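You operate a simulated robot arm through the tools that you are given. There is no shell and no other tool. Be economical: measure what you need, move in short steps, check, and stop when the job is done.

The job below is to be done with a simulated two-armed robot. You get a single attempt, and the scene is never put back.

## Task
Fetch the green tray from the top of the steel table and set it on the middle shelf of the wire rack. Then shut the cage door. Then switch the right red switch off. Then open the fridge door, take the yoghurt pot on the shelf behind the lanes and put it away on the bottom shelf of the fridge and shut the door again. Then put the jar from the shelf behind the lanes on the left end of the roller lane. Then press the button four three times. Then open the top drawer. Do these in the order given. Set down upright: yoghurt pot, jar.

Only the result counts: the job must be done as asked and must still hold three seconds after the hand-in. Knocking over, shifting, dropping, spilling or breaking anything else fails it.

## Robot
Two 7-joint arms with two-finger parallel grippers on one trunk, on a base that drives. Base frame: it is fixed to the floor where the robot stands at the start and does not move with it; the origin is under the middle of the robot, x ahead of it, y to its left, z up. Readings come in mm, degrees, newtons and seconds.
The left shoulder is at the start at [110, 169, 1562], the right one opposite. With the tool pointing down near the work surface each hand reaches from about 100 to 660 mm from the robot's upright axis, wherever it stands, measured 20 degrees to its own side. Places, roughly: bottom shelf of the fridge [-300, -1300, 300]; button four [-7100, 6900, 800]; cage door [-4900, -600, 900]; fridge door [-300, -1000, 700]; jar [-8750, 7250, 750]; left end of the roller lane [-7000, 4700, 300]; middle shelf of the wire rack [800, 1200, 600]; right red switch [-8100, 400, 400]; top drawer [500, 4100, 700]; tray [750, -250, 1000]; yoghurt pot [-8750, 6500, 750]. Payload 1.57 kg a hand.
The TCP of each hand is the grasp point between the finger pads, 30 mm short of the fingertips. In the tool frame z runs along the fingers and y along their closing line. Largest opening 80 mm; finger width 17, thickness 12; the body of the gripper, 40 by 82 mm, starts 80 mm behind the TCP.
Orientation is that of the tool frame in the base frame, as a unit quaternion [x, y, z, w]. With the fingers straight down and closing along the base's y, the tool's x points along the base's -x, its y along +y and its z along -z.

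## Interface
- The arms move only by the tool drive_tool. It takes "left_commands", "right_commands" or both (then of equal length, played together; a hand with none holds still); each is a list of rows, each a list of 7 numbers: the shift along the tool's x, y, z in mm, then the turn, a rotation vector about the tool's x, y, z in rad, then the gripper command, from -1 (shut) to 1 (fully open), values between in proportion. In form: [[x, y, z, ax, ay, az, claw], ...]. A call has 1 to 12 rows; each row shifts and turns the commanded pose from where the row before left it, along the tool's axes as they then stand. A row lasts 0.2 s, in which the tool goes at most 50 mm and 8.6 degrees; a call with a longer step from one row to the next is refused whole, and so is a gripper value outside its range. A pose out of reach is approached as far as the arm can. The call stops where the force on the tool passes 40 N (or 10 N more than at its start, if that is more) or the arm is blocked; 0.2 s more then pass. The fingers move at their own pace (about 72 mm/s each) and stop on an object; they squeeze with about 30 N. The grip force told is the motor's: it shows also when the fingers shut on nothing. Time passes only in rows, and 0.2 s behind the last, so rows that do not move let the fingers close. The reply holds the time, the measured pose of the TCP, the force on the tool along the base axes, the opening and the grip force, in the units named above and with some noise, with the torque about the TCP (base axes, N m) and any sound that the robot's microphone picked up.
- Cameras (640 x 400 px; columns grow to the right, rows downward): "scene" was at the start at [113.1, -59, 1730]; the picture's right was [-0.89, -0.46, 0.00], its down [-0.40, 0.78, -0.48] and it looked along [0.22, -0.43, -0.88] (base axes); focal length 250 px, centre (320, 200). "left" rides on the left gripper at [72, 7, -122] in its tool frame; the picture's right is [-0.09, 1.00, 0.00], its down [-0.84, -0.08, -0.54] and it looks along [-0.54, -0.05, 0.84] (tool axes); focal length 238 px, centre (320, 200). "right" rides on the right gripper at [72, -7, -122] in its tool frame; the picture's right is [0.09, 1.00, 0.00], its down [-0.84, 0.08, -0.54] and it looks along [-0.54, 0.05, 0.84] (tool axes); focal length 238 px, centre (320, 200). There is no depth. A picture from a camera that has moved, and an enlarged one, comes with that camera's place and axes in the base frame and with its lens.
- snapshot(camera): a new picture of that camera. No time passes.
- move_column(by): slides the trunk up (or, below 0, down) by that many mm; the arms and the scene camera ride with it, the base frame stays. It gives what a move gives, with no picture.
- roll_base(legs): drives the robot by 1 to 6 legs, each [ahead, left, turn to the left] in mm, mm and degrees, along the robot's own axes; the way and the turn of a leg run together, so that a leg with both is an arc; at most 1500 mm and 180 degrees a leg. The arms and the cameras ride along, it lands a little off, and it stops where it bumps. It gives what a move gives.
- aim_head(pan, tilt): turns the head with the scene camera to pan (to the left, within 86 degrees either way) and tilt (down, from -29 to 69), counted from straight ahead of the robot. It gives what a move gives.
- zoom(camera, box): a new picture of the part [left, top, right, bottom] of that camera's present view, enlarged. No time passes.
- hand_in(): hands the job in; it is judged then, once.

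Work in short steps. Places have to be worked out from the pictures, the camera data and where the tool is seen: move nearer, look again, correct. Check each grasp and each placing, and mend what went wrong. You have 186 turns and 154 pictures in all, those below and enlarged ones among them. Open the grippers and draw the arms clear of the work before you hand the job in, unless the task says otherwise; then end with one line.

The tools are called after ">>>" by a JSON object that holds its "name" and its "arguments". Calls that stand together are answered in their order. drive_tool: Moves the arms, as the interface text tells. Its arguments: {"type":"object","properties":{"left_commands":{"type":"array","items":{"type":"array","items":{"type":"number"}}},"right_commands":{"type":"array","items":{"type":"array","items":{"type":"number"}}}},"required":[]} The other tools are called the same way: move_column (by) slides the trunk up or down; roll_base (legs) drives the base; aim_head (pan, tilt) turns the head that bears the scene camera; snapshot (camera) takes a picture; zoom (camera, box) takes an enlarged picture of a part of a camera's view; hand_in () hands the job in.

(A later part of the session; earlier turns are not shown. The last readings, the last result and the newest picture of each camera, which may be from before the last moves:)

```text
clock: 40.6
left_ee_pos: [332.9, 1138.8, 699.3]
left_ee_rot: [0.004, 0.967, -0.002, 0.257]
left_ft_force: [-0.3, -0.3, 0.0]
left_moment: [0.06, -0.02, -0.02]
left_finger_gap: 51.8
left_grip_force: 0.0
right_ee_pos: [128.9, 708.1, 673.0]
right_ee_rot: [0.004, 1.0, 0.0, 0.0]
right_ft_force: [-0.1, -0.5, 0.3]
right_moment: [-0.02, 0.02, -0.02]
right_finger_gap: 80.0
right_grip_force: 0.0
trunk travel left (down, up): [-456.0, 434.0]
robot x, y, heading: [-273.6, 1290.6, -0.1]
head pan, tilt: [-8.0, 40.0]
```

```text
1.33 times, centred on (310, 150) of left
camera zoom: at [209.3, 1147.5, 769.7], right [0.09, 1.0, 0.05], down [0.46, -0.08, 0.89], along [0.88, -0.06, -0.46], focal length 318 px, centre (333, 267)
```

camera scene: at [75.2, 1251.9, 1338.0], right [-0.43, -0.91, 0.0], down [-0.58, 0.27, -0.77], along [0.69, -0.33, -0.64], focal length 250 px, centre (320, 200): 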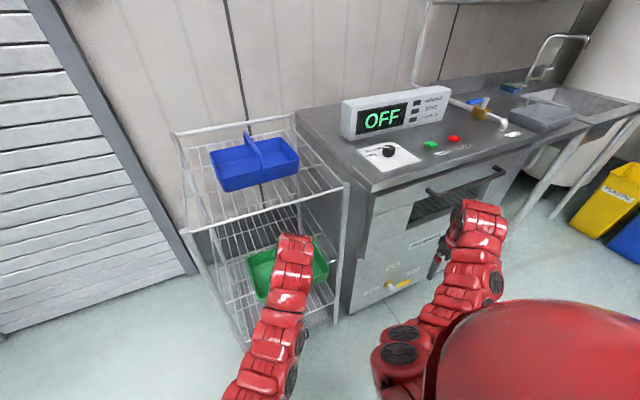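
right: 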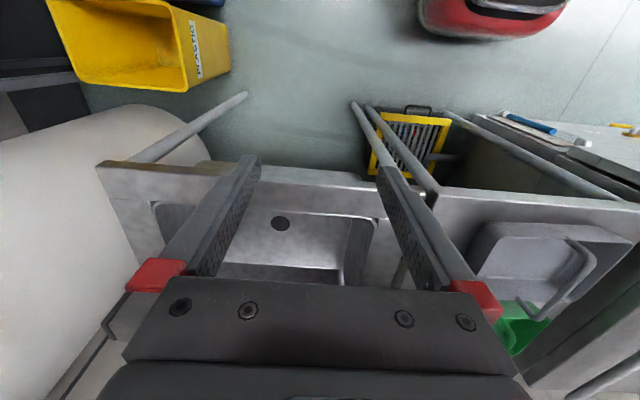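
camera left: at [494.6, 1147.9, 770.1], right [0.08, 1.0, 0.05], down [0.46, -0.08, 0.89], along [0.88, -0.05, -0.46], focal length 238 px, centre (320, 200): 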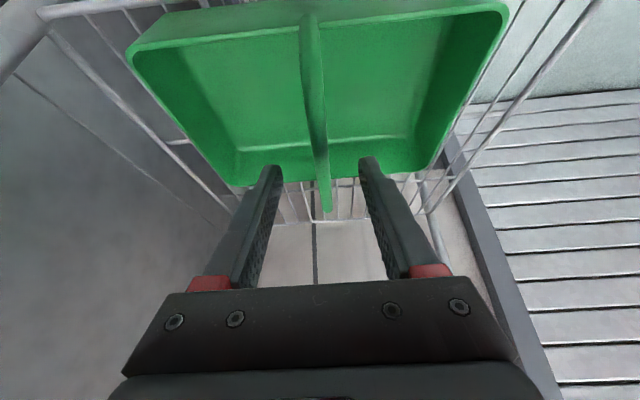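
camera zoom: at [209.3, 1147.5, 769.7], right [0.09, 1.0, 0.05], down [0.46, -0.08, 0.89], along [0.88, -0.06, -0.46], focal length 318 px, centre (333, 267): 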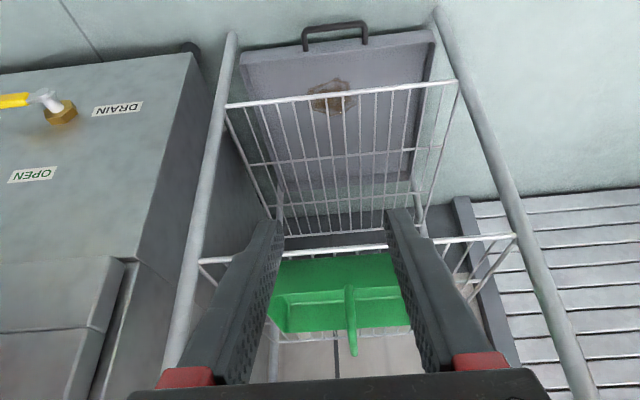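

The tray sits fully on the middle shelf. Now I tuck the left arm for driving, then look around toward the cage.

>>> {"name": "drive_tool", "arguments": {"left_commands": [[0, 0, -20, 0, 0.13, 0, 1], [0, 0, 0, 0, 0.13, 0, 1], [0, 0, 0, 0, 0.13, 0, 1], [0, 0, 0, 0, 0.13, 0, 1], [45, 15, 0, 0, 0, 0, 1], [45, 15, 0, 0, 0, 0, 1], [45, 15, 0, 0, 0, 0, 1], [45, 15, 0, 0, 0, 0, 1], [45, 15, 0, 0, 0, 0, 1]]}}

>>> {"name": "roll_base", "arguments": {"legs": [[-300, 0, 0], [0, 0, 90]]}}

>>> {"name": "move_column", "arguments": {"by": 300}}

>>> {"name": "aim_head", "arguments": {"pan": 45, "tilt": 20}}

>>> {"name": "snapshot", "arguments": {"camera": "scene"}}

>>> {"name": "aim_head", "arguments": {"pan": 86, "tilt": 15}}

>>> {"name": "snapshot", "arguments": {"camera": "scene"}}

```text
clock: 42.6
left_ee_pos: [268.5, 1157.7, 717.5]
left_ee_rot: [0.003, 1.0, 0.0, 0.0]
left_ft_force: [-0.1, -0.6, 0.0]
left_moment: [-0.01, -0.01, -0.02]
left_finger_gap: 80.0
left_grip_force: 0.0
left hand out of reach, approached as far as the arm can: row 6, 7, 8, 9
right_ee_pos: [131.2, 710.0, 673.0]
right_ee_rot: [0.003, 1.0, -0.001, 0.0]
right_ft_force: [0.0, -0.3, 0.0]
right_moment: [0.02, 0.0, 0.0]
right_finger_gap: 80.1
right_grip_force: 0.1
trunk travel left (down, up): [-456.0, 434.0]
robot x, y, heading: [-277.6, 1291.8, -0.2]
head pan, tilt: [-8.0, 40.0]
```

```text
clock: 48.5
left_ee_pos: [-439.6, 1837.5, 716.3]
left_ee_rot: [-0.699, 0.716, 0.0, -0.001]
left_ft_force: [-0.7, 0.8, -0.8]
left_moment: [0.0, -0.04, 0.02]
left_finger_gap: 80.2
left_grip_force: 0.0
right_ee_pos: [6.2, 1692.5, 672.8]
right_ee_rot: [-0.699, 0.715, -0.001, 0.001]
right_ft_force: [0.1, -0.7, -0.2]
right_moment: [-0.01, -0.03, -0.01]
right_finger_gap: 79.8
right_grip_force: 0.1
trunk travel left (down, up): [-456.0, 434.0]
robot x, y, heading: [-584.7, 1290.2, 88.7]
head pan, tilt: [-8.0, 40.0]
```

```text
clock: 51.5
left_ee_pos: [-439.6, 1837.4, 1018.2]
left_ee_rot: [-0.698, 0.716, -0.001, 0.0]
left_ft_force: [-0.2, 0.8, -0.1]
left_moment: [0.03, 0.04, 0.01]
left_finger_gap: 80.3
left_grip_force: 0.0
right_ee_pos: [6.1, 1691.6, 971.4]
right_ee_rot: [-0.699, 0.716, -0.001, 0.0]
right_ft_force: [-0.8, -0.8, 0.6]
right_moment: [0.0, 0.0, 0.0]
right_finger_gap: 79.7
right_grip_force: 0.0
trunk travel left (down, up): [-756.0, 134.0]
robot x, y, heading: [-580.2, 1291.1, 88.5]
head pan, tilt: [-8.0, 40.0]
```

```text
clock: 52.7
left_ee_pos: [-439.5, 1837.1, 1017.0]
left_ee_rot: [-0.698, 0.716, -0.001, -0.001]
left_ft_force: [-0.3, -1.1, -0.6]
left_moment: [-0.02, 0.0, -0.01]
left_finger_gap: 80.0
left_grip_force: 0.1
right_ee_pos: [7.2, 1692.2, 973.0]
right_ee_rot: [-0.698, 0.716, -0.001, 0.0]
right_ft_force: [0.2, -0.2, -0.2]
right_moment: [0.02, -0.03, -0.02]
right_finger_gap: 80.2
right_grip_force: 0.1
trunk travel left (down, up): [-756.0, 134.0]
robot x, y, heading: [-580.8, 1288.2, 88.6]
head pan, tilt: [45.0, 20.0]
```

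```text
118 pictures are left
camera scene: at [-641.0, 1438.8, 1669.5], right [0.72, 0.69, 0.0], down [0.24, -0.25, -0.94], along [-0.65, 0.68, -0.34], focal length 250 px, centre (320, 200)
```

scene: 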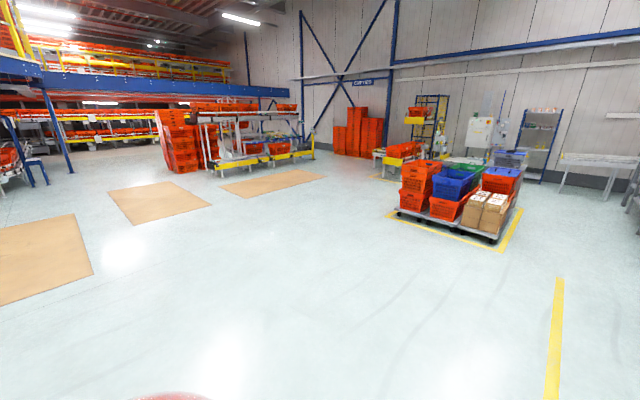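

```text
clock: 53.8
left_ee_pos: [-439.2, 1838.9, 1017.7]
left_ee_rot: [-0.699, 0.715, 0.0, 0.0]
left_ft_force: [-0.5, -0.3, -0.3]
left_moment: [0.0, 0.01, -0.04]
left_finger_gap: 80.1
left_grip_force: 0.0
right_ee_pos: [8.2, 1692.6, 971.6]
right_ee_rot: [-0.698, 0.716, -0.001, 0.001]
right_ft_force: [-0.8, 0.0, 0.2]
right_moment: [0.02, 0.0, 0.01]
right_finger_gap: 80.2
right_grip_force: 0.0
trunk travel left (down, up): [-756.0, 134.0]
robot x, y, heading: [-581.2, 1294.3, 88.5]
head pan, tilt: [85.9, 15.0]
```

```text
117 pictures are left
camera scene: at [-669.8, 1380.3, 1677.6], right [0.1, 1.0, 0.0], down [0.26, -0.02, -0.97], along [-0.96, 0.09, -0.26], focal length 250 px, centre (320, 200)
```

scene: 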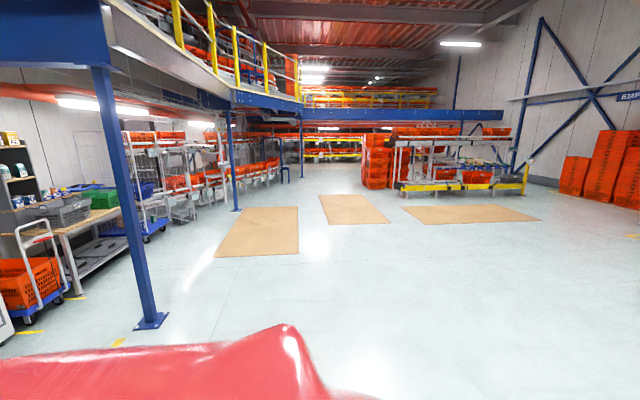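

I see a pillar at about (-2600, 0) and the cage trolleys further along under the mezzanine. I turn to face -x and drive towards (-3300, 900) for a closer look.

>>> {"name": "roll_base", "arguments": {"legs": [[0, 0, 91], [1400, 0, 0], [1300, 350, 0]]}}

>>> {"name": "aim_head", "arguments": {"pan": 40, "tilt": 20}}

>>> {"name": "snapshot", "arguments": {"camera": "scene"}}

```text
clock: 71.0
left_ee_pos: [-3847.3, 1237.5, 1018.2]
left_ee_rot: [0.999, -0.034, 0.001, 0.0]
left_ft_force: [-0.6, -0.1, 1.2]
left_moment: [0.0, 0.0, -0.02]
left_finger_gap: 79.9
left_grip_force: 0.1
right_ee_pos: [-3681.5, 1676.0, 971.9]
right_ee_rot: [0.999, -0.032, 0.0, -0.001]
right_ft_force: [-0.3, -0.5, 0.1]
right_moment: [0.01, 0.0, 0.0]
right_finger_gap: 79.8
right_grip_force: 0.1
trunk travel left (down, up): [-756.0, 134.0]
robot x, y, heading: [-3305.2, 1067.6, 176.1]
head pan, tilt: [85.9, 15.0]
```

```text
clock: 72.1
left_ee_pos: [-3846.2, 1236.2, 1017.2]
left_ee_rot: [0.999, -0.034, 0.001, -0.001]
left_ft_force: [0.4, 0.5, -0.2]
left_moment: [0.02, 0.02, 0.04]
left_finger_gap: 80.0
left_grip_force: 0.1
right_ee_pos: [-3682.0, 1676.4, 971.8]
right_ee_rot: [0.999, -0.032, 0.0, -0.001]
right_ft_force: [0.1, -0.1, -0.2]
right_moment: [0.0, 0.01, -0.02]
right_finger_gap: 80.2
right_grip_force: 0.1
trunk travel left (down, up): [-756.0, 134.0]
robot x, y, heading: [-3307.7, 1072.9, 176.4]
head pan, tilt: [40.0, 20.0]
```

```text
116 pictures are left
camera scene: at [-3459.9, 1020.5, 1669.5], right [-0.59, 0.81, 0.0], down [0.28, 0.2, -0.94], along [-0.76, -0.56, -0.34], focal length 250 px, centre (320, 200)
```

scene: 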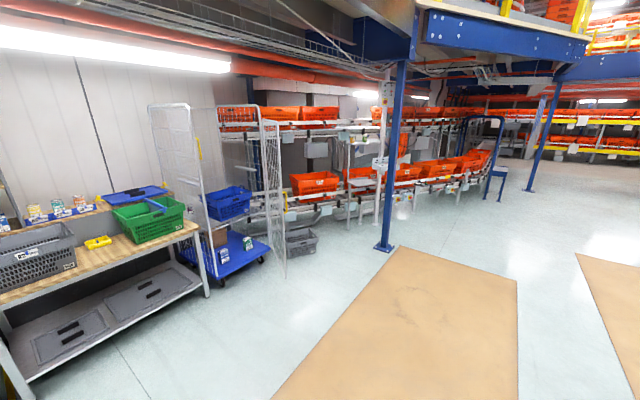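

The roll cage is visible with its door swung open toward me on the right. I zoom in.

>>> {"name": "zoom", "arguments": {"camera": "scene", "box": [130, 90, 330, 290]}}

```text
2.00 times, centred on (230, 190) of scene
camera zoom: at [-3459.9, 1020.5, 1669.5], right [-0.59, 0.81, 0.0], down [0.28, 0.2, -0.94], along [-0.76, -0.56, -0.34], focal length 500 px, centre (500, 220)
```

zoom: 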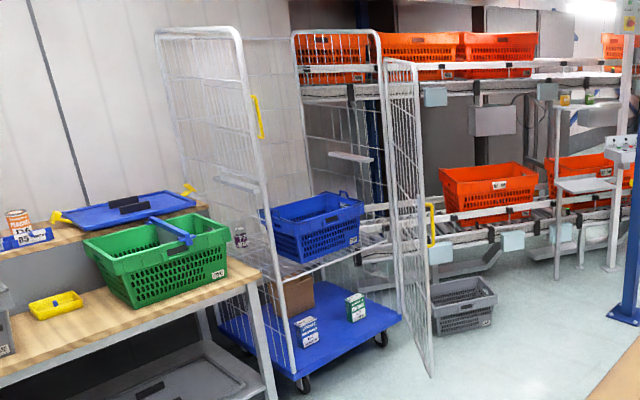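

Geometry: cage front y≈-1050, hinge ≈(-5130,-1050), the door's free edge ≈(-4890,-440), open ~70°. I'll tuck the left hand to its own side and drive to about (-5000, 300) facing -y.

>>> {"name": "drive_tool", "arguments": {"left_commands": [[0, 45, 0, 0, 0, 0, 1], [0, 45, 0, 0, 0, 0, 1], [0, 45, 0, 0, 0, 0, 1], [10, 45, 0, 0, 0, 0, 1], [20, 40, 0, 0, 0, 0, 1], [30, 40, 0, 0, 0, 0, 1], [40, 30, 0, 0, 0, 0, 1], [40, 30, 0, 0, 0, 0, 1], [40, 20, 0, 0, 0, 0, 1], [40, 0, 0, 0, 0, 0, 1]]}}

>>> {"name": "roll_base", "arguments": {"legs": [[1500, 0, 4], [200, 0, 0], [0, 0, 90], [650, 0, 0]]}}

>>> {"name": "aim_head", "arguments": {"pan": 5, "tilt": 35}}

>>> {"name": "snapshot", "arguments": {"camera": "scene"}}

```text
clock: 74.3
left_ee_pos: [-3727.4, 890.5, 941.1]
left_ee_rot: [0.999, -0.034, 0.002, 0.001]
left_ft_force: [-0.3, -0.3, -0.3]
left_moment: [-0.02, -0.02, -0.01]
left_finger_gap: 80.0
left_grip_force: 0.0
left hand out of reach, approached as far as the arm can: row 1, 2, 3, 4, 5, 6, 10
right_ee_pos: [-3682.3, 1676.5, 972.9]
right_ee_rot: [0.999, -0.033, 0.0, 0.0]
right_ft_force: [-0.9, 0.3, 0.4]
right_moment: [0.0, -0.03, 0.0]
right_finger_gap: 80.1
right_grip_force: 0.1
trunk travel left (down, up): [-756.0, 134.0]
robot x, y, heading: [-3308.5, 1069.9, 176.2]
head pan, tilt: [40.0, 20.0]
```

```text
clock: 90.0
left_ee_pos: [-4751.8, 68.7, 941.3]
left_ee_rot: [0.692, 0.722, 0.0, 0.0]
left_ft_force: [-0.5, 0.2, -0.2]
left_moment: [0.01, 0.01, 0.01]
left_finger_gap: 79.9
left_grip_force: 0.0
right_ee_pos: [-5538.0, 31.7, 972.3]
right_ee_rot: [0.692, 0.722, -0.001, -0.001]
right_ft_force: [0.8, -0.6, -0.8]
right_moment: [0.01, 0.06, 0.01]
right_finger_gap: 80.1
right_grip_force: 0.0
trunk travel left (down, up): [-756.0, 134.0]
robot x, y, heading: [-4977.4, 468.2, -87.5]
head pan, tilt: [40.0, 20.0]
```

```text
clock: 91.0
left_ee_pos: [-4752.1, 68.7, 940.8]
left_ee_rot: [0.692, 0.722, 0.001, -0.001]
left_ft_force: [0.0, -0.2, -0.4]
left_moment: [0.0, -0.02, -0.01]
left_finger_gap: 80.0
left_grip_force: 0.0
right_ee_pos: [-5538.0, 31.2, 973.0]
right_ee_rot: [0.692, 0.722, -0.001, -0.001]
right_ft_force: [-1.0, -0.3, 0.3]
right_moment: [-0.03, 0.01, 0.01]
right_finger_gap: 80.1
right_grip_force: 0.1
trunk travel left (down, up): [-756.0, 134.0]
robot x, y, heading: [-4976.4, 470.6, -87.8]
head pan, tilt: [5.0, 35.0]
```

```text
114 pictures are left
camera scene: at [-4960.2, 301.0, 1645.7], right [-0.99, -0.13, 0.0], down [-0.07, 0.57, -0.82], along [0.11, -0.81, -0.57], focal length 250 px, centre (320, 200)
```

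scene: 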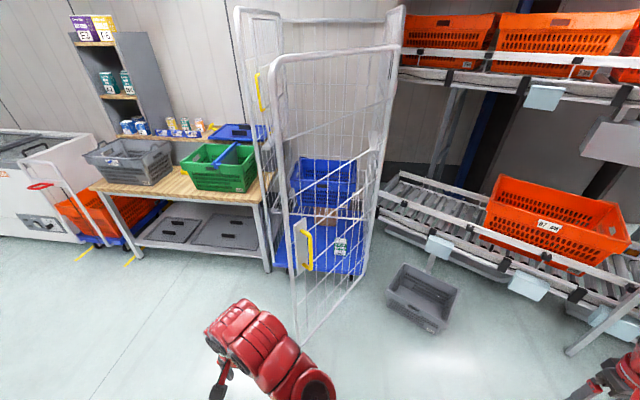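

I'm on the door's outer side (yellow handle faces me). The left hand will do the pushing: I shift the base right and ahead, raising the trunk, with the left gripper shut.

>>> {"name": "move_column", "arguments": {"by": 120}}

>>> {"name": "roll_base", "arguments": {"legs": [[0, -300, -2], [300, 0, 0]]}}

>>> {"name": "drive_tool", "arguments": {"left_commands": [[0, 0, 0, 0, 0, 0, -1], [-40, 0, 0, 0, 0, 0, -1], [-40, 0, 0, 0, 0, 0, -1], [-40, 0, 0, 0, 0, 0, -1], [-40, 0, 0, 0, 0, 0, -1]]}}

>>> {"name": "aim_head", "arguments": {"pan": 20, "tilt": 40}}

>>> {"name": "snapshot", "arguments": {"camera": "scene"}}

```text
clock: 92.5
left_ee_pos: [-4753.2, 70.3, 1061.9]
left_ee_rot: [0.692, 0.722, 0.0, -0.001]
left_ft_force: [0.1, 0.0, 0.7]
left_moment: [-0.02, 0.03, -0.02]
left_finger_gap: 80.0
left_grip_force: 0.1
right_ee_pos: [-5539.0, 31.4, 1092.2]
right_ee_rot: [0.693, 0.721, -0.001, -0.001]
right_ft_force: [0.1, 0.3, 0.5]
right_moment: [0.0, -0.01, 0.0]
right_finger_gap: 80.1
right_grip_force: 0.0
trunk travel left (down, up): [-876.0, 14.0]
robot x, y, heading: [-4974.3, 467.6, -87.6]
head pan, tilt: [5.0, 35.0]
```

```text
clock: 96.2
left_ee_pos: [-5067.6, -247.8, 1062.3]
left_ee_rot: [0.706, 0.708, 0.0, -0.001]
left_ft_force: [-0.4, 0.9, -0.5]
left_moment: [0.01, -0.02, -0.01]
left_finger_gap: 80.0
left_grip_force: 0.1
right_ee_pos: [-5855.4, -254.5, 1093.1]
right_ee_rot: [0.707, 0.708, -0.001, -0.001]
right_ft_force: [0.1, 0.5, -0.5]
right_moment: [-0.04, -0.01, 0.0]
right_finger_gap: 79.9
right_grip_force: 0.1
trunk travel left (down, up): [-876.0, 14.0]
robot x, y, heading: [-5278.1, 158.8, -90.1]
head pan, tilt: [5.0, 35.0]
```

```text
clock: 97.4
left_ee_pos: [-5068.3, -410.7, 1059.3]
left_ee_rot: [0.707, 0.707, 0.002, -0.002]
left_ft_force: [-0.1, 0.2, 0.5]
left_moment: [0.03, 0.03, 0.02]
left_finger_gap: 0.1
left_grip_force: 21.7
right_ee_pos: [-5854.2, -257.2, 1092.9]
right_ee_rot: [0.706, 0.708, -0.001, -0.002]
right_ft_force: [0.3, -0.5, 0.1]
right_moment: [0.04, 0.02, -0.01]
right_finger_gap: 80.1
right_grip_force: 0.1
trunk travel left (down, up): [-876.0, 14.0]
robot x, y, heading: [-5275.0, 158.5, -89.7]
head pan, tilt: [5.0, 35.0]
```

```text
clock: 98.2
left_ee_pos: [-5069.7, -408.2, 1059.7]
left_ee_rot: [0.707, 0.708, 0.0, -0.001]
left_ft_force: [0.4, -0.3, 1.0]
left_moment: [-0.04, -0.02, 0.01]
left_finger_gap: 0.2
left_grip_force: 21.2
right_ee_pos: [-5856.1, -255.5, 1091.6]
right_ee_rot: [0.706, 0.708, -0.002, -0.001]
right_ft_force: [-0.6, -0.6, 0.1]
right_moment: [0.03, 0.0, 0.02]
right_finger_gap: 79.9
right_grip_force: 0.0
trunk travel left (down, up): [-876.0, 14.0]
robot x, y, heading: [-5278.3, 158.5, -89.7]
head pan, tilt: [20.0, 40.0]
```

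```text
113 pictures are left
camera scene: at [-5246.1, -0.7, 1758.1], right [-0.94, -0.34, 0.0], down [-0.22, 0.6, -0.77], along [0.26, -0.72, -0.64], focal length 250 px, centre (320, 200)
```

scene: 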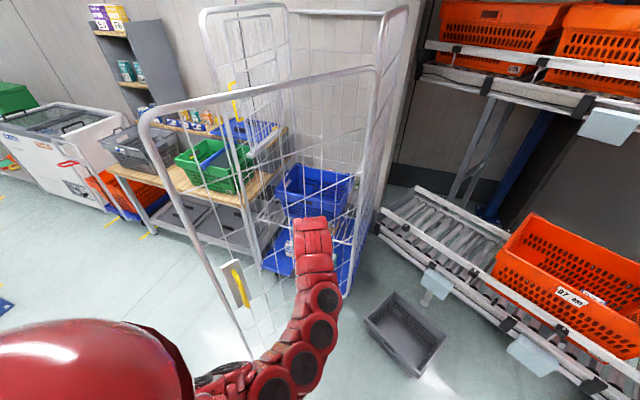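

I push: base left 330 and ahead 220 so the shut left hand swings the door.

>>> {"name": "roll_base", "arguments": {"legs": [[150, 260, 0], [100, 100, 0]]}}

>>> {"name": "snapshot", "arguments": {"camera": "scene"}}

```text
clock: 101.2
left_ee_pos: [-4709.2, -658.8, 1060.2]
left_ee_rot: [0.707, 0.707, 0.001, 0.0]
left_ft_force: [-0.2, 0.5, 0.4]
left_moment: [-0.03, 0.01, -0.01]
left_finger_gap: 0.0
left_grip_force: 21.3
right_ee_pos: [-5494.3, -503.4, 1092.6]
right_ee_rot: [0.707, 0.707, 0.0, 0.001]
right_ft_force: [0.6, -0.4, -1.3]
right_moment: [-0.04, -0.04, 0.02]
right_finger_gap: 79.6
right_grip_force: 0.1
trunk travel left (down, up): [-876.0, 14.0]
robot x, y, heading: [-4914.7, -92.0, -90.1]
head pan, tilt: [20.0, 40.0]
```

```text
112 pictures are left
camera scene: at [-4885.0, -248.8, 1758.4], right [-0.94, -0.34, 0.0], down [-0.22, 0.6, -0.77], along [0.26, -0.72, -0.64], focal length 250 px, centre (320, 200)
```

scene: 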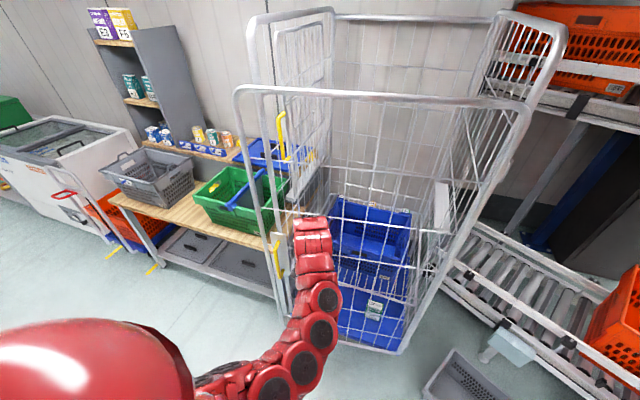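

The door is swinging nicely. I continue ahead 150 mm.

>>> {"name": "roll_base", "arguments": {"legs": [[150, 0, 0]]}}

>>> {"name": "snapshot", "arguments": {"camera": "scene"}}

```text
clock: 102.5
left_ee_pos: [-4706.3, -808.8, 1060.9]
left_ee_rot: [0.707, 0.707, 0.0, 0.0]
left_ft_force: [0.4, 0.6, 0.5]
left_moment: [0.01, -0.01, -0.01]
left_finger_gap: 0.0
left_grip_force: 21.8
right_ee_pos: [-5493.3, -654.4, 1094.0]
right_ee_rot: [0.707, 0.707, -0.002, 0.001]
right_ft_force: [-1.1, -0.6, 1.0]
right_moment: [0.0, -0.03, -0.03]
right_finger_gap: 79.7
right_grip_force: 0.0
trunk travel left (down, up): [-876.0, 14.0]
robot x, y, heading: [-4915.1, -241.8, -89.8]
head pan, tilt: [20.0, 40.0]
```

```text
111 pictures are left
camera scene: at [-4882.1, -399.5, 1758.4], right [-0.94, -0.34, 0.0], down [-0.22, 0.6, -0.77], along [0.26, -0.72, -0.64], focal length 250 px, centre (320, 200)
```

scene: 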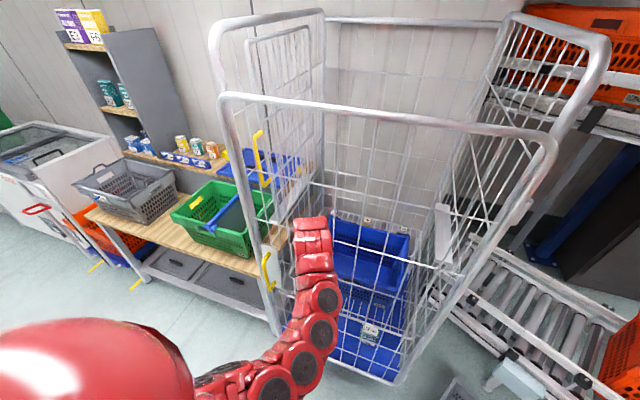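

Nearly there. I push the rest with the arm so force limits apply.

>>> {"name": "drive_tool", "arguments": {"left_commands": [[-20, 0, 0, 0, 0, 0, -1], [-20, 0, 0, 0, 0, 0, -1], [-20, 0, 0, 0, 0, 0, -1], [-20, 0, 0, 0, 0, 0, -1]]}}

>>> {"name": "snapshot", "arguments": {"camera": "scene"}}

```text
clock: 103.1
left_ee_pos: [-4701.7, -822.8, 1064.6]
left_ee_rot: [0.705, 0.709, 0.003, -0.004]
left_ft_force: [1.3, 0.0, 1.4]
left_moment: [-0.01, 0.02, 0.0]
left_finger_gap: 0.3
left_grip_force: 21.2
right_ee_pos: [-5491.7, -642.5, 1099.2]
right_ee_rot: [0.705, 0.709, -0.004, 0.003]
right_ft_force: [-0.7, 0.4, -0.6]
right_moment: [-0.04, -0.02, -0.02]
right_finger_gap: 80.0
right_grip_force: 0.1
trunk travel left (down, up): [-876.0, 14.0]
robot x, y, heading: [-4912.3, -237.3, -89.8]
head pan, tilt: [20.0, 40.0]
stopped in row 3 (left hand): the force on the tool passed its limit at 67 N (the readings are from after the stop); the commanded pose is now the measured one
```

```text
110 pictures are left
camera scene: at [-4881.4, -378.3, 1760.5], right [-0.94, -0.35, 0.0], down [-0.22, 0.59, -0.77], along [0.27, -0.73, -0.63], focal length 250 px, centre (320, 200)
```

scene: 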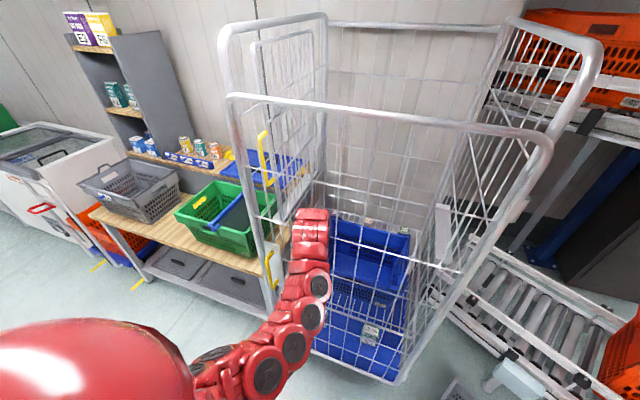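

>>> {"name": "zoom", "arguments": {"camera": "scene", "box": [200, 0, 380, 340]}}

>>> {"name": "snapshot", "arguments": {"camera": "left"}}

```text
1.18 times, centred on (290, 170) of scene
camera zoom: at [-4881.4, -378.3, 1760.5], right [-0.94, -0.35, 0.0], down [-0.22, 0.59, -0.77], along [0.27, -0.73, -0.63], focal length 294 px, centre (355, 235)
```

zoom: 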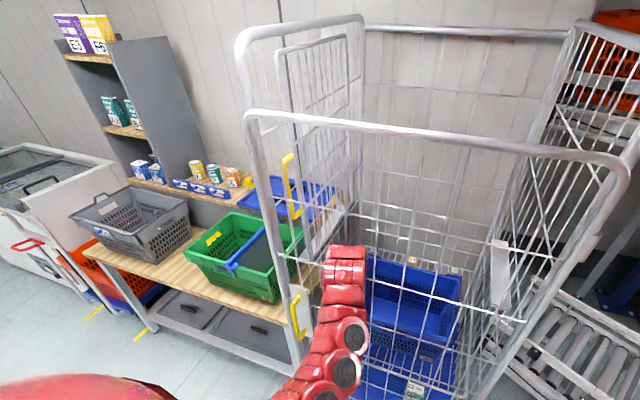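

```text
108 pictures are left
camera left: at [-4696.7, -752.6, 1187.2], right [1.0, -0.08, 0.0], down [-0.07, -0.84, 0.53], along [-0.05, -0.53, -0.85], focal length 238 px, centre (320, 200)
```

left: 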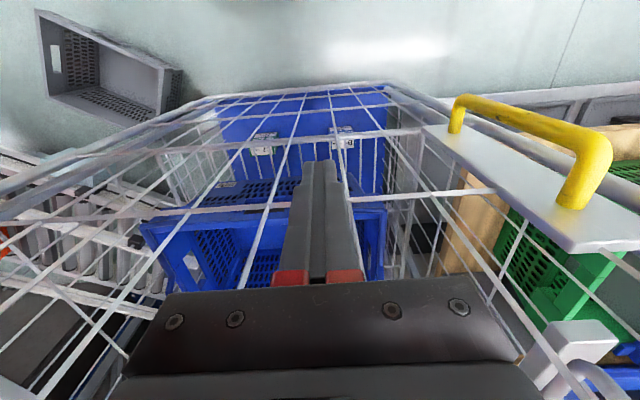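

The geometry suggests the door is in the closed plane. I press gently once more to verify it's against its stop.

>>> {"name": "drive_tool", "arguments": {"left_commands": [[-8, 0, 0, 0, 0, 0, -1], [-8, 0, 0, 0, 0, 0, -1], [-8, 0, 0, 0, 0, 0, -1], [-8, 0, 0, 0, 0, 0, -1], [-8, 0, 0, 0, 0, 0, -1]]}}

```text
clock: 103.6
left_ee_pos: [-4702.9, -823.1, 1064.8]
left_ee_rot: [0.704, 0.71, 0.005, -0.007]
left_ft_force: [-3.6, 6.9, -0.3]
left_moment: [-0.85, -0.45, -0.31]
left_finger_gap: 0.1
left_grip_force: 20.9
right_ee_pos: [-5489.8, -641.3, 1098.5]
right_ee_rot: [0.705, 0.709, -0.007, 0.004]
right_ft_force: [-0.4, 0.2, 0.5]
right_moment: [0.03, -0.05, 0.0]
right_finger_gap: 80.0
right_grip_force: 0.0
trunk travel left (down, up): [-876.0, 14.0]
robot x, y, heading: [-4914.9, -234.3, -89.5]
head pan, tilt: [20.0, 40.0]
stopped in row 2 (left hand): the force on the tool passed its limit at 54 N (the readings are from after the stop); the commanded pose is now the measured one
```

Solid stop. I draw the hand back and look at the latch edge.

>>> {"name": "drive_tool", "arguments": {"left_commands": [[30, 0, 0, 0, 0, 0, -1], [40, 0, 0, 0, 0, 0, -1], [40, 0, 0, 0, 0, 0, -1], [40, 0, 0, 0, 0, 0, -1]]}}

>>> {"name": "aim_head", "arguments": {"pan": 40, "tilt": 50}}

>>> {"name": "zoom", "arguments": {"camera": "scene", "box": [220, 20, 520, 320]}}

>>> {"name": "snapshot", "arguments": {"camera": "left"}}

```text
clock: 104.6
left_ee_pos: [-4696.9, -708.8, 1051.7]
left_ee_rot: [0.706, 0.708, 0.01, -0.012]
left_ft_force: [-0.1, 0.3, 0.1]
left_moment: [0.0, -0.01, 0.05]
left_finger_gap: 0.0
left_grip_force: 21.0
left hand out of reach, approached as far as the arm can: row 2, 3
right_ee_pos: [-5491.5, -656.1, 1092.3]
right_ee_rot: [0.705, 0.709, 0.0, -0.001]
right_ft_force: [0.7, 0.2, -1.0]
right_moment: [0.0, -0.03, -0.01]
right_finger_gap: 80.0
right_grip_force: 0.1
trunk travel left (down, up): [-876.0, 14.0]
robot x, y, heading: [-4915.2, -240.3, -89.8]
head pan, tilt: [20.0, 40.0]
```

```text
clock: 105.4
left_ee_pos: [-4697.4, -709.5, 1052.4]
left_ee_rot: [0.706, 0.708, 0.011, -0.013]
left_ft_force: [-0.1, 0.5, -0.2]
left_moment: [0.03, 0.01, -0.01]
left_finger_gap: 0.0
left_grip_force: 21.3
right_ee_pos: [-5491.1, -655.4, 1093.3]
right_ee_rot: [0.705, 0.709, -0.001, -0.001]
right_ft_force: [0.1, 0.1, -0.3]
right_moment: [0.0, 0.02, 0.01]
right_finger_gap: 79.9
right_grip_force: 0.1
trunk travel left (down, up): [-876.0, 14.0]
robot x, y, heading: [-4915.0, -234.9, -89.7]
head pan, tilt: [40.0, 50.0]
```

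```text
1.33 times, centred on (370, 170) of scene
camera zoom: at [-4861.0, -377.0, 1744.0], right [-0.76, -0.65, 0.0], down [-0.5, 0.58, -0.64], along [0.42, -0.49, -0.77], focal length 333 px, centre (253, 240)
```

zoom: 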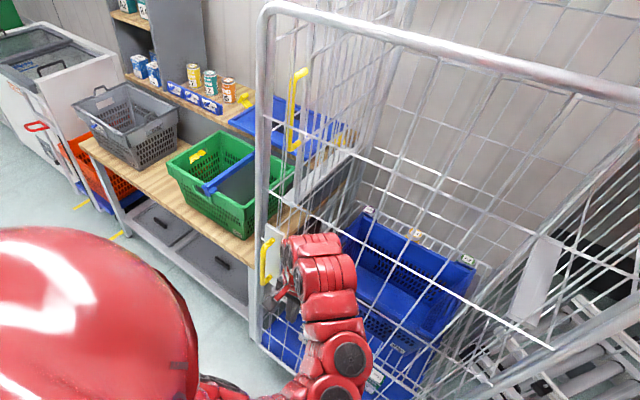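

```text
106 pictures are left
camera left: at [-4690.3, -640.4, 1176.3], right [1.0, -0.09, -0.01], down [-0.07, -0.85, 0.52], along [-0.05, -0.51, -0.86], focal length 238 px, centre (320, 200)
```

left: 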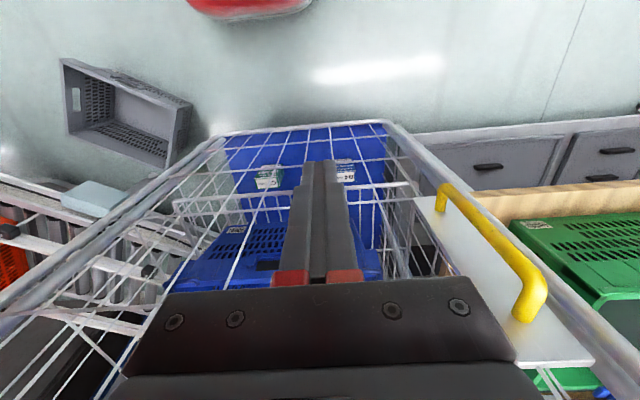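

The door bottom is flush with the cage base: shut. I back off to y≈860, turn right to face -x and look towards the red switches.

>>> {"name": "roll_base", "arguments": {"legs": [[-1100, 0, 0], [0, 0, -90], [1300, 0, 0]]}}

>>> {"name": "aim_head", "arguments": {"pan": 0, "tilt": 22}}

>>> {"name": "snapshot", "arguments": {"camera": "scene"}}

```text
clock: 121.0
left_ee_pos: [-6694.0, 615.5, 1052.7]
left_ee_rot: [1.0, 0.009, 0.016, -0.001]
left_ft_force: [-0.7, 0.1, 0.3]
left_moment: [0.02, 0.02, 0.0]
left_finger_gap: 0.0
left_grip_force: 21.1
right_ee_pos: [-6652.5, 1409.7, 1092.1]
right_ee_rot: [1.0, 0.011, 0.0, -0.002]
right_ft_force: [0.0, 0.0, 0.1]
right_moment: [0.01, 0.01, -0.04]
right_finger_gap: 80.3
right_grip_force: 0.0
trunk travel left (down, up): [-876.0, 14.0]
robot x, y, heading: [-6230.7, 840.4, -179.1]
head pan, tilt: [40.0, 50.0]
```

```text
clock: 122.1
left_ee_pos: [-6694.5, 614.7, 1052.6]
left_ee_rot: [1.0, 0.008, 0.016, -0.001]
left_ft_force: [0.2, 0.1, 0.6]
left_moment: [-0.01, 0.0, 0.01]
left_finger_gap: 0.1
left_grip_force: 21.5
right_ee_pos: [-6651.3, 1408.9, 1093.5]
right_ee_rot: [1.0, 0.01, 0.0, -0.002]
right_ft_force: [0.0, 0.0, 0.1]
right_moment: [-0.01, 0.04, -0.01]
right_finger_gap: 79.9
right_grip_force: 0.1
trunk travel left (down, up): [-876.0, 14.0]
robot x, y, heading: [-6226.9, 840.5, -178.8]
head pan, tilt: [0.0, 22.0]
```

```text
105 pictures are left
camera scene: at [-6396.2, 834.2, 1786.2], right [-0.02, 1.0, 0.0], down [0.38, 0.01, -0.93], along [-0.93, -0.02, -0.38], focal length 250 px, centre (320, 200)
```

scene: 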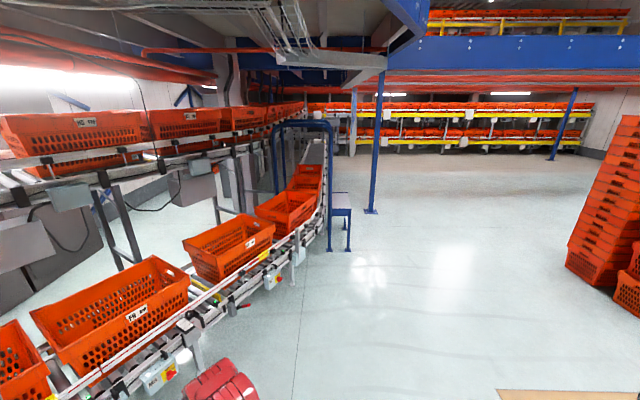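

The right red switch fits the isolator box at about (-8040, 390, 400). I zoom in on the two boxes.

>>> {"name": "zoom", "arguments": {"camera": "scene", "box": [210, 230, 330, 330]}}

>>> {"name": "zoom", "arguments": {"camera": "scene", "box": [110, 290, 270, 400]}}

```text
4.00 times, centred on (270, 280) of scene
camera zoom: at [-6396.2, 834.2, 1786.2], right [-0.02, 1.0, 0.0], down [0.38, 0.01, -0.93], along [-0.93, -0.02, -0.38], focal length 1000 px, centre (520, -120)
```

zoom: 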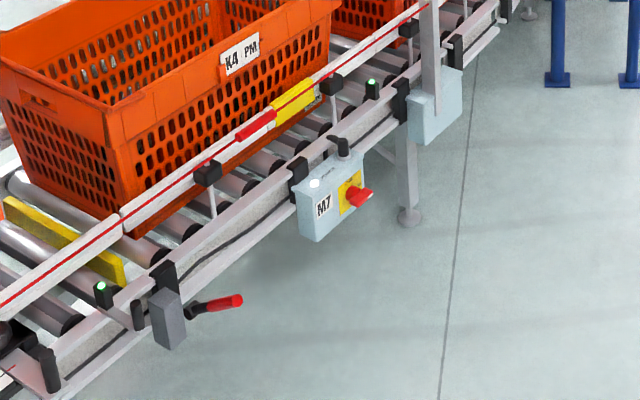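

```text
3.64 times, centred on (190, 345) of scene
camera zoom: at [-6396.2, 834.2, 1786.2], right [-0.02, 1.0, 0.0], down [0.38, 0.01, -0.93], along [-0.93, -0.02, -0.38], focal length 909 px, centre (793, -327)
```

zoom: 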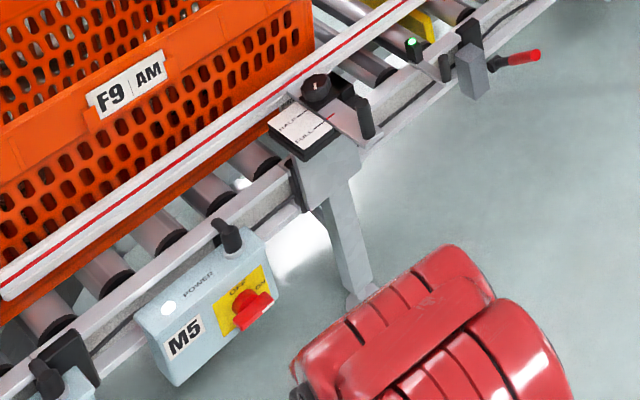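

M7's rotary red switch is the right one (M5 is the left). I drive to a spot about 900 mm in front of M7, turning to face the conveyor side.

>>> {"name": "roll_base", "arguments": {"legs": [[1400, -350, 0], [0, 0, 61]]}}

>>> {"name": "aim_head", "arguments": {"pan": 0, "tilt": 45}}

>>> {"name": "snapshot", "arguments": {"camera": "scene"}}

```text
clock: 131.9
left_ee_pos: [-7668.3, 629.9, 1052.1]
left_ee_rot: [0.854, 0.52, 0.012, -0.01]
left_ft_force: [-0.1, -0.2, 0.1]
left_moment: [-0.01, -0.01, 0.0]
left_finger_gap: 0.0
left_grip_force: 21.4
right_ee_pos: [-8347.4, 1044.1, 1092.2]
right_ee_rot: [0.854, 0.521, -0.001, -0.002]
right_ft_force: [0.0, 0.3, -0.4]
right_moment: [0.01, 0.01, -0.01]
right_finger_gap: 80.1
right_grip_force: 0.0
trunk travel left (down, up): [-876.0, 14.0]
robot x, y, heading: [-7640.6, 1148.2, -117.1]
head pan, tilt: [0.0, 22.0]
```

```text
clock: 132.8
left_ee_pos: [-7668.2, 630.0, 1052.0]
left_ee_rot: [0.854, 0.52, 0.013, -0.01]
left_ft_force: [-0.5, -0.9, 0.5]
left_moment: [0.0, 0.0, 0.0]
left_finger_gap: 0.0
left_grip_force: 20.9
right_ee_pos: [-8348.4, 1044.0, 1093.3]
right_ee_rot: [0.854, 0.521, -0.002, -0.002]
right_ft_force: [-0.7, 0.2, -0.4]
right_moment: [-0.01, 0.02, -0.02]
right_finger_gap: 79.9
right_grip_force: 0.0
trunk travel left (down, up): [-876.0, 14.0]
robot x, y, heading: [-7644.4, 1147.5, -117.2]
head pan, tilt: [0.0, 45.0]
```

```text
102 pictures are left
camera scene: at [-7714.5, 1004.1, 1750.9], right [-0.89, 0.46, 0.0], down [0.32, 0.63, -0.71], along [-0.32, -0.63, -0.71], focal length 250 px, centre (320, 200)
```

scene: 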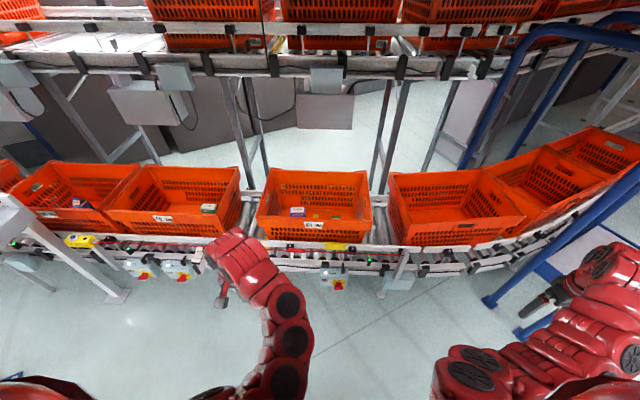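

M7's knob sits near (-8105, 455, ~430). I lower the trunk, shift right so the left hand faces it, and tilt the left hand horizontal.

>>> {"name": "move_column", "arguments": {"by": -600}}

>>> {"name": "roll_base", "arguments": {"legs": [[0, -245, 0]]}}

>>> {"name": "drive_tool", "arguments": {"left_commands": [[0, 0, 0, 0, -0.131, 0, 0.5], [0, 0, 0, 0, -0.131, 0, 0.5], [0, 0, 0, 0, -0.131, 0, 0.5], [0, 0, 0, 0, -0.131, 0, 0.5], [0, 0, 0, 0, -0.131, 0, 0.5], [0, 0, 0, 0, -0.131, 0, 0.5], [0, 0, 0, 0, -0.131, 0, 0.5], [0, 0, 0, 0, -0.131, 0, 0.5], [0, 0, 0, 0, -0.131, 0, 0.5], [0, 0, 0, 0, -0.131, 0, 0.5], [0, 0, 0, 0, -0.131, 0, 0.5], [0, 0, 0, 0, -0.131, 0, 0.5]]}}

>>> {"name": "snapshot", "arguments": {"camera": "left"}}

>>> {"name": "snapshot", "arguments": {"camera": "scene"}}

```text
refused: -600 is not a number from -400 to 400
```

```text
clock: 134.6
left_ee_pos: [-7882.0, 740.7, 1052.1]
left_ee_rot: [0.853, 0.522, 0.012, -0.011]
left_ft_force: [0.1, -0.2, 0.1]
left_moment: [0.01, -0.01, 0.02]
left_finger_gap: 0.1
left_grip_force: 21.1
right_ee_pos: [-8563.5, 1151.7, 1092.8]
right_ee_rot: [0.852, 0.523, -0.002, -0.002]
right_ft_force: [0.7, -0.5, 0.4]
right_moment: [-0.02, 0.01, 0.01]
right_finger_gap: 79.9
right_grip_force: 0.0
trunk travel left (down, up): [-876.0, 14.0]
robot x, y, heading: [-7860.1, 1257.2, -116.9]
head pan, tilt: [0.0, 45.0]
```

```text
clock: 137.2
left_ee_pos: [-7902.0, 698.1, 1095.6]
left_ee_rot: [0.834, 0.511, -0.178, 0.108]
left_ft_force: [0.3, 0.0, -0.4]
left_moment: [0.0, 0.02, 0.02]
left_finger_gap: 60.0
left_grip_force: 0.1
left hand out of reach, approached as far as the arm can: row 3, 4, 5, 6, 7, 8, 9, 10, 11, 12
right_ee_pos: [-8563.3, 1151.3, 1093.1]
right_ee_rot: [0.853, 0.523, -0.001, -0.001]
right_ft_force: [-0.2, 0.1, 0.1]
right_moment: [-0.04, 0.03, -0.03]
right_finger_gap: 80.1
right_grip_force: 0.0
trunk travel left (down, up): [-876.0, 14.0]
robot x, y, heading: [-7858.7, 1254.6, -116.9]
head pan, tilt: [0.0, 45.0]
```

```text
101 pictures are left
camera left: at [-7843.0, 797.8, 1178.0], right [0.85, -0.53, 0.03], down [-0.31, -0.45, 0.84], along [-0.43, -0.72, -0.55], focal length 238 px, centre (320, 200)
```

left: 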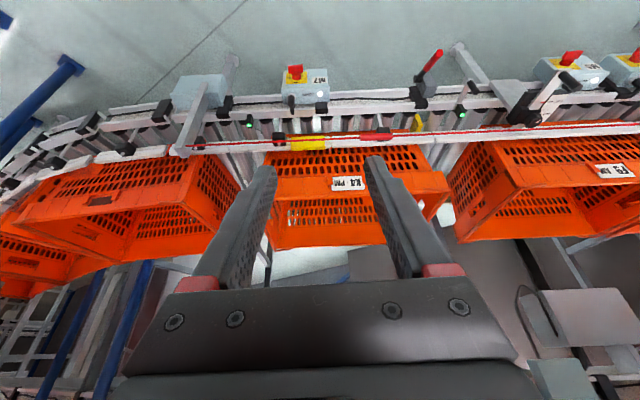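

```text
100 pictures are left
camera scene: at [-7929.3, 1113.6, 1750.8], right [-0.89, 0.45, 0.0], down [0.32, 0.63, -0.71], along [-0.32, -0.63, -0.71], focal length 250 px, centre (320, 200)
```

scene: 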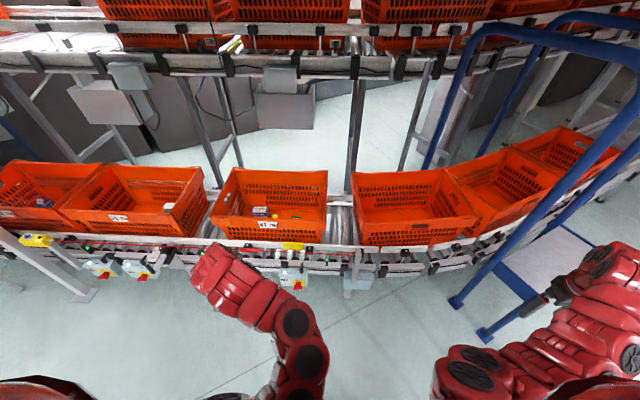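

Triangulated knob: (-8125, 460, 380). The tilt needs more forward reach, so I lower the trunk first and then extend.

>>> {"name": "move_column", "arguments": {"by": -400}}

>>> {"name": "move_column", "arguments": {"by": -280}}

>>> {"name": "drive_tool", "arguments": {"left_commands": [[0, 0, 0, 0, -0.131, 0, 0.5], [0, 0, 0, 0, -0.131, 0, 0.5], [0, 0, 0, 0, -0.131, 0, 0.5], [0, 0, 0, 0, -0.131, 0, 0.5], [0, 0, 0, 0, -0.131, 0, 0.5]]}}

```text
clock: 141.0
left_ee_pos: [-7901.7, 697.9, 695.5]
left_ee_rot: [0.834, 0.511, -0.178, 0.108]
left_ft_force: [-0.2, -0.1, -0.3]
left_moment: [-0.03, 0.02, 0.02]
left_finger_gap: 60.1
left_grip_force: 0.1
right_ee_pos: [-8562.2, 1151.9, 692.6]
right_ee_rot: [0.853, 0.523, -0.001, -0.002]
right_ft_force: [0.8, 0.1, -0.4]
right_moment: [0.02, -0.01, -0.05]
right_finger_gap: 80.1
right_grip_force: 0.0
trunk travel left (down, up): [-476.0, 414.0]
robot x, y, heading: [-7859.4, 1261.4, -116.7]
head pan, tilt: [0.0, 45.0]
```

```text
clock: 143.9
left_ee_pos: [-7901.9, 698.5, 414.8]
left_ee_rot: [0.834, 0.511, -0.178, 0.107]
left_ft_force: [0.4, -0.3, -0.1]
left_moment: [0.04, -0.03, -0.03]
left_finger_gap: 60.0
left_grip_force: 0.0
right_ee_pos: [-8561.8, 1151.5, 412.5]
right_ee_rot: [0.853, 0.523, -0.001, -0.001]
right_ft_force: [-0.6, 0.5, -0.4]
right_moment: [-0.02, 0.01, -0.02]
right_finger_gap: 80.2
right_grip_force: 0.1
trunk travel left (down, up): [-196.0, 694.0]
robot x, y, heading: [-7858.1, 1258.6, -116.4]
head pan, tilt: [0.0, 45.0]
```

```text
clock: 145.1
left_ee_pos: [-7902.2, 698.7, 415.6]
left_ee_rot: [0.834, 0.511, -0.179, 0.108]
left_ft_force: [-0.4, 0.3, -0.9]
left_moment: [0.03, 0.03, 0.03]
left_finger_gap: 60.2
left_grip_force: 0.0
left hand out of reach, approached as far as the arm can: row 1, 2, 3, 4, 5
right_ee_pos: [-8563.0, 1152.4, 412.6]
right_ee_rot: [0.853, 0.523, 0.0, -0.002]
right_ft_force: [-0.5, 0.7, 0.5]
right_moment: [0.03, 0.0, 0.01]
right_finger_gap: 80.1
right_grip_force: 0.2
trunk travel left (down, up): [-196.0, 694.0]
robot x, y, heading: [-7856.7, 1259.5, -117.0]
head pan, tilt: [0.0, 45.0]
```

>>> {"name": "drive_tool", "arguments": {"left_commands": [[-36, 0, 16, 0, 0, 0, 0.5], [-36, 0, 16, 0, 0, 0, 0.5], [-36, 0, 16, 0, -0.1, 0, 0.5], [-36, 0, 16, 0, -0.1, 0, 0.5]]}}

```text
clock: 146.1
left_ee_pos: [-7971.6, 557.7, 419.0]
left_ee_rot: [0.812, 0.498, -0.262, 0.157]
left_ft_force: [-0.1, -1.6, 0.1]
left_moment: [0.03, -0.01, 0.05]
left_finger_gap: 60.1
left_grip_force: 0.1
right_ee_pos: [-8563.6, 1151.1, 412.5]
right_ee_rot: [0.852, 0.523, -0.001, -0.001]
right_ft_force: [0.5, 0.1, 0.3]
right_moment: [0.0, -0.01, 0.0]
right_finger_gap: 80.0
right_grip_force: 0.0
trunk travel left (down, up): [-196.0, 694.0]
robot x, y, heading: [-7859.9, 1258.6, -117.1]
head pan, tilt: [0.0, 45.0]
```

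Commands follow the measured pose. I continue tilting toward horizontal while shifting right 90 mm.

>>> {"name": "drive_tool", "arguments": {"left_commands": [[0, -13, 0, 0, -0.136, 0, 0.5], [0, -13, 0, 0, -0.136, 0, 0.5], [0, -13, 0, 0, -0.136, 0, 0.5], [0, -13, 0, 0, -0.136, 0, 0.5], [0, -13, 0, 0, -0.136, 0, 0.5], [0, -13, 0, 0, -0.136, 0, 0.5], [0, -13, 0, 0, -0.136, 0, 0.5]]}}

>>> {"name": "snapshot", "arguments": {"camera": "left"}}

```text
clock: 147.7
left_ee_pos: [-8053.5, 598.5, 419.6]
left_ee_rot: [-0.602, -0.37, 0.605, -0.367]
left_ft_force: [-0.8, -0.1, 0.8]
left_moment: [0.03, 0.03, -0.01]
left_finger_gap: 60.0
left_grip_force: 0.0
right_ee_pos: [-8562.9, 1151.8, 413.0]
right_ee_rot: [0.853, 0.523, -0.002, -0.001]
right_ft_force: [0.3, -0.4, 1.1]
right_moment: [-0.01, -0.02, 0.02]
right_finger_gap: 80.1
right_grip_force: 0.1
trunk travel left (down, up): [-196.0, 694.0]
robot x, y, heading: [-7866.6, 1258.3, -116.9]
head pan, tilt: [0.0, 45.0]
```

```text
99 pictures are left
camera left: at [-7992.6, 705.1, 347.7], right [0.89, -0.45, 0.09], down [0.18, 0.52, 0.84], along [-0.42, -0.73, 0.54], focal length 238 px, centre (320, 200)
```

left: 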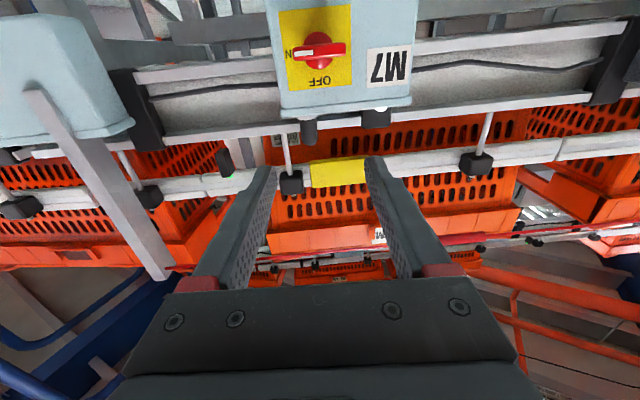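

The tool is now level and I see M7 upside-down: the knob bar points to ON (robot's right), OFF is up. Knob ≈(-8127, 446, 352). I drop 68 mm, then roll the hand +90° so the fingers can pinch the bar.

>>> {"name": "drive_tool", "arguments": {"left_commands": [[34, 3, 0, 0, 0, 0, 0.5], [34, 0, 0, 0, 0, 0, 0.5]]}}

>>> {"name": "drive_tool", "arguments": {"left_commands": [[0, 0, 0, 0, 0, 0.1309, 0.5], [0, 0, 0, 0, 0, 0.1309, 0.5], [0, 0, 0, 0, 0, 0.1309, 0.5], [0, 0, 0, 0, 0, 0.1309, 0.5], [0, 0, 0, 0, 0, 0.1309, 0.5], [0, 0, 0, 0, 0, 0.1309, 0.5], [0, 0, 0, 0, 0, 0.1309, 0.5], [0, 0, 0, 0, 0, 0.1309, 0.5], [0, 0, 0, 0, 0, 0.1309, 0.5], [0, 0, 0, 0, 0, 0.1309, 0.5], [0, 0, 0, 0, 0, 0.1309, 0.5], [0, 0, 0, 0, 0, 0.1309, 0.5]]}}

>>> {"name": "snapshot", "arguments": {"camera": "left"}}

```text
clock: 148.3
left_ee_pos: [-8052.7, 596.5, 351.1]
left_ee_rot: [-0.602, -0.37, 0.604, -0.367]
left_ft_force: [-0.3, 0.0, 0.5]
left_moment: [-0.01, 0.0, 0.0]
left_finger_gap: 59.9
left_grip_force: 0.0
right_ee_pos: [-8563.1, 1151.3, 412.3]
right_ee_rot: [0.853, 0.522, -0.001, -0.001]
right_ft_force: [0.4, -0.4, 0.0]
right_moment: [0.01, 0.02, -0.01]
right_finger_gap: 80.2
right_grip_force: 0.0
trunk travel left (down, up): [-196.0, 694.0]
robot x, y, heading: [-7861.9, 1256.1, -116.7]
head pan, tilt: [0.0, 45.0]
```

```text
clock: 150.9
left_ee_pos: [-8052.0, 598.6, 352.0]
left_ee_rot: [0.688, -0.164, -0.166, 0.687]
left_ft_force: [-0.5, -0.6, -0.1]
left_moment: [0.0, 0.03, 0.02]
left_finger_gap: 59.8
left_grip_force: 0.0
right_ee_pos: [-8563.5, 1152.4, 413.5]
right_ee_rot: [0.853, 0.522, -0.001, -0.002]
right_ft_force: [0.2, 0.7, 0.2]
right_moment: [-0.01, 0.02, -0.02]
right_finger_gap: 80.1
right_grip_force: 0.2
trunk travel left (down, up): [-196.0, 694.0]
robot x, y, heading: [-7859.7, 1257.8, -117.1]
head pan, tilt: [0.0, 45.0]
```

```text
98 pictures are left
camera left: at [-7932.9, 674.3, 358.3], right [-0.08, 0.04, 1.0], down [-0.5, 0.86, -0.08], along [-0.86, -0.5, -0.05], focal length 238 px, centre (320, 200)
```

left: 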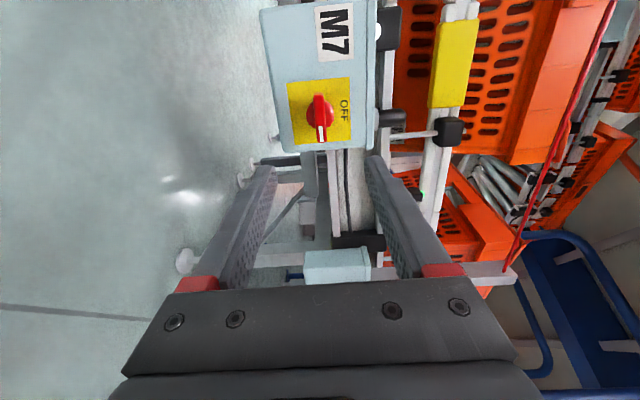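

Aligned: the bar lies across the closing line, 167 mm ahead. I advance 110 mm and check.

>>> {"name": "drive_tool", "arguments": {"left_commands": [[0, 0, 40, 0, 0, 0, 0.2], [0, 0, 40, 0, 0, 0, 0.2], [0, 0, 30, 0, 0, 0, 0.2]]}}

>>> {"name": "snapshot", "arguments": {"camera": "left"}}

```text
clock: 151.7
left_ee_pos: [-8100.7, 497.6, 351.9]
left_ee_rot: [0.688, -0.165, -0.167, 0.687]
left_ft_force: [-0.6, 0.4, 0.2]
left_moment: [0.0, -0.01, 0.0]
left_finger_gap: 48.0
left_grip_force: 0.1
right_ee_pos: [-8563.2, 1152.7, 413.4]
right_ee_rot: [0.853, 0.522, -0.001, -0.002]
right_ft_force: [-0.3, -1.0, -0.7]
right_moment: [0.0, 0.0, 0.0]
right_finger_gap: 80.1
right_grip_force: 0.0
trunk travel left (down, up): [-196.0, 694.0]
robot x, y, heading: [-7860.2, 1258.8, -117.0]
head pan, tilt: [0.0, 45.0]
```

```text
97 pictures are left
camera left: at [-7981.6, 574.3, 358.3], right [-0.08, 0.04, 1.0], down [-0.5, 0.86, -0.07], along [-0.86, -0.5, -0.05], focal length 238 px, centre (320, 200)
```

left: 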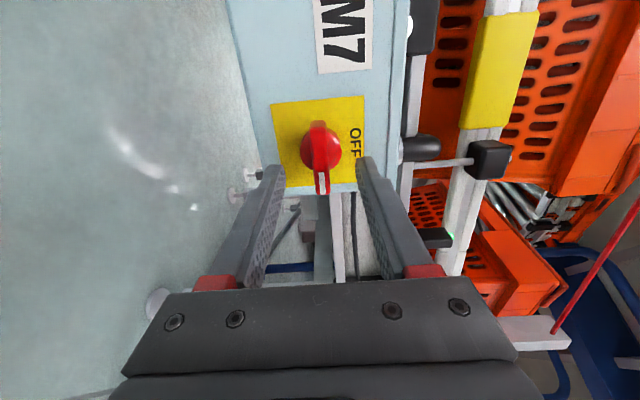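

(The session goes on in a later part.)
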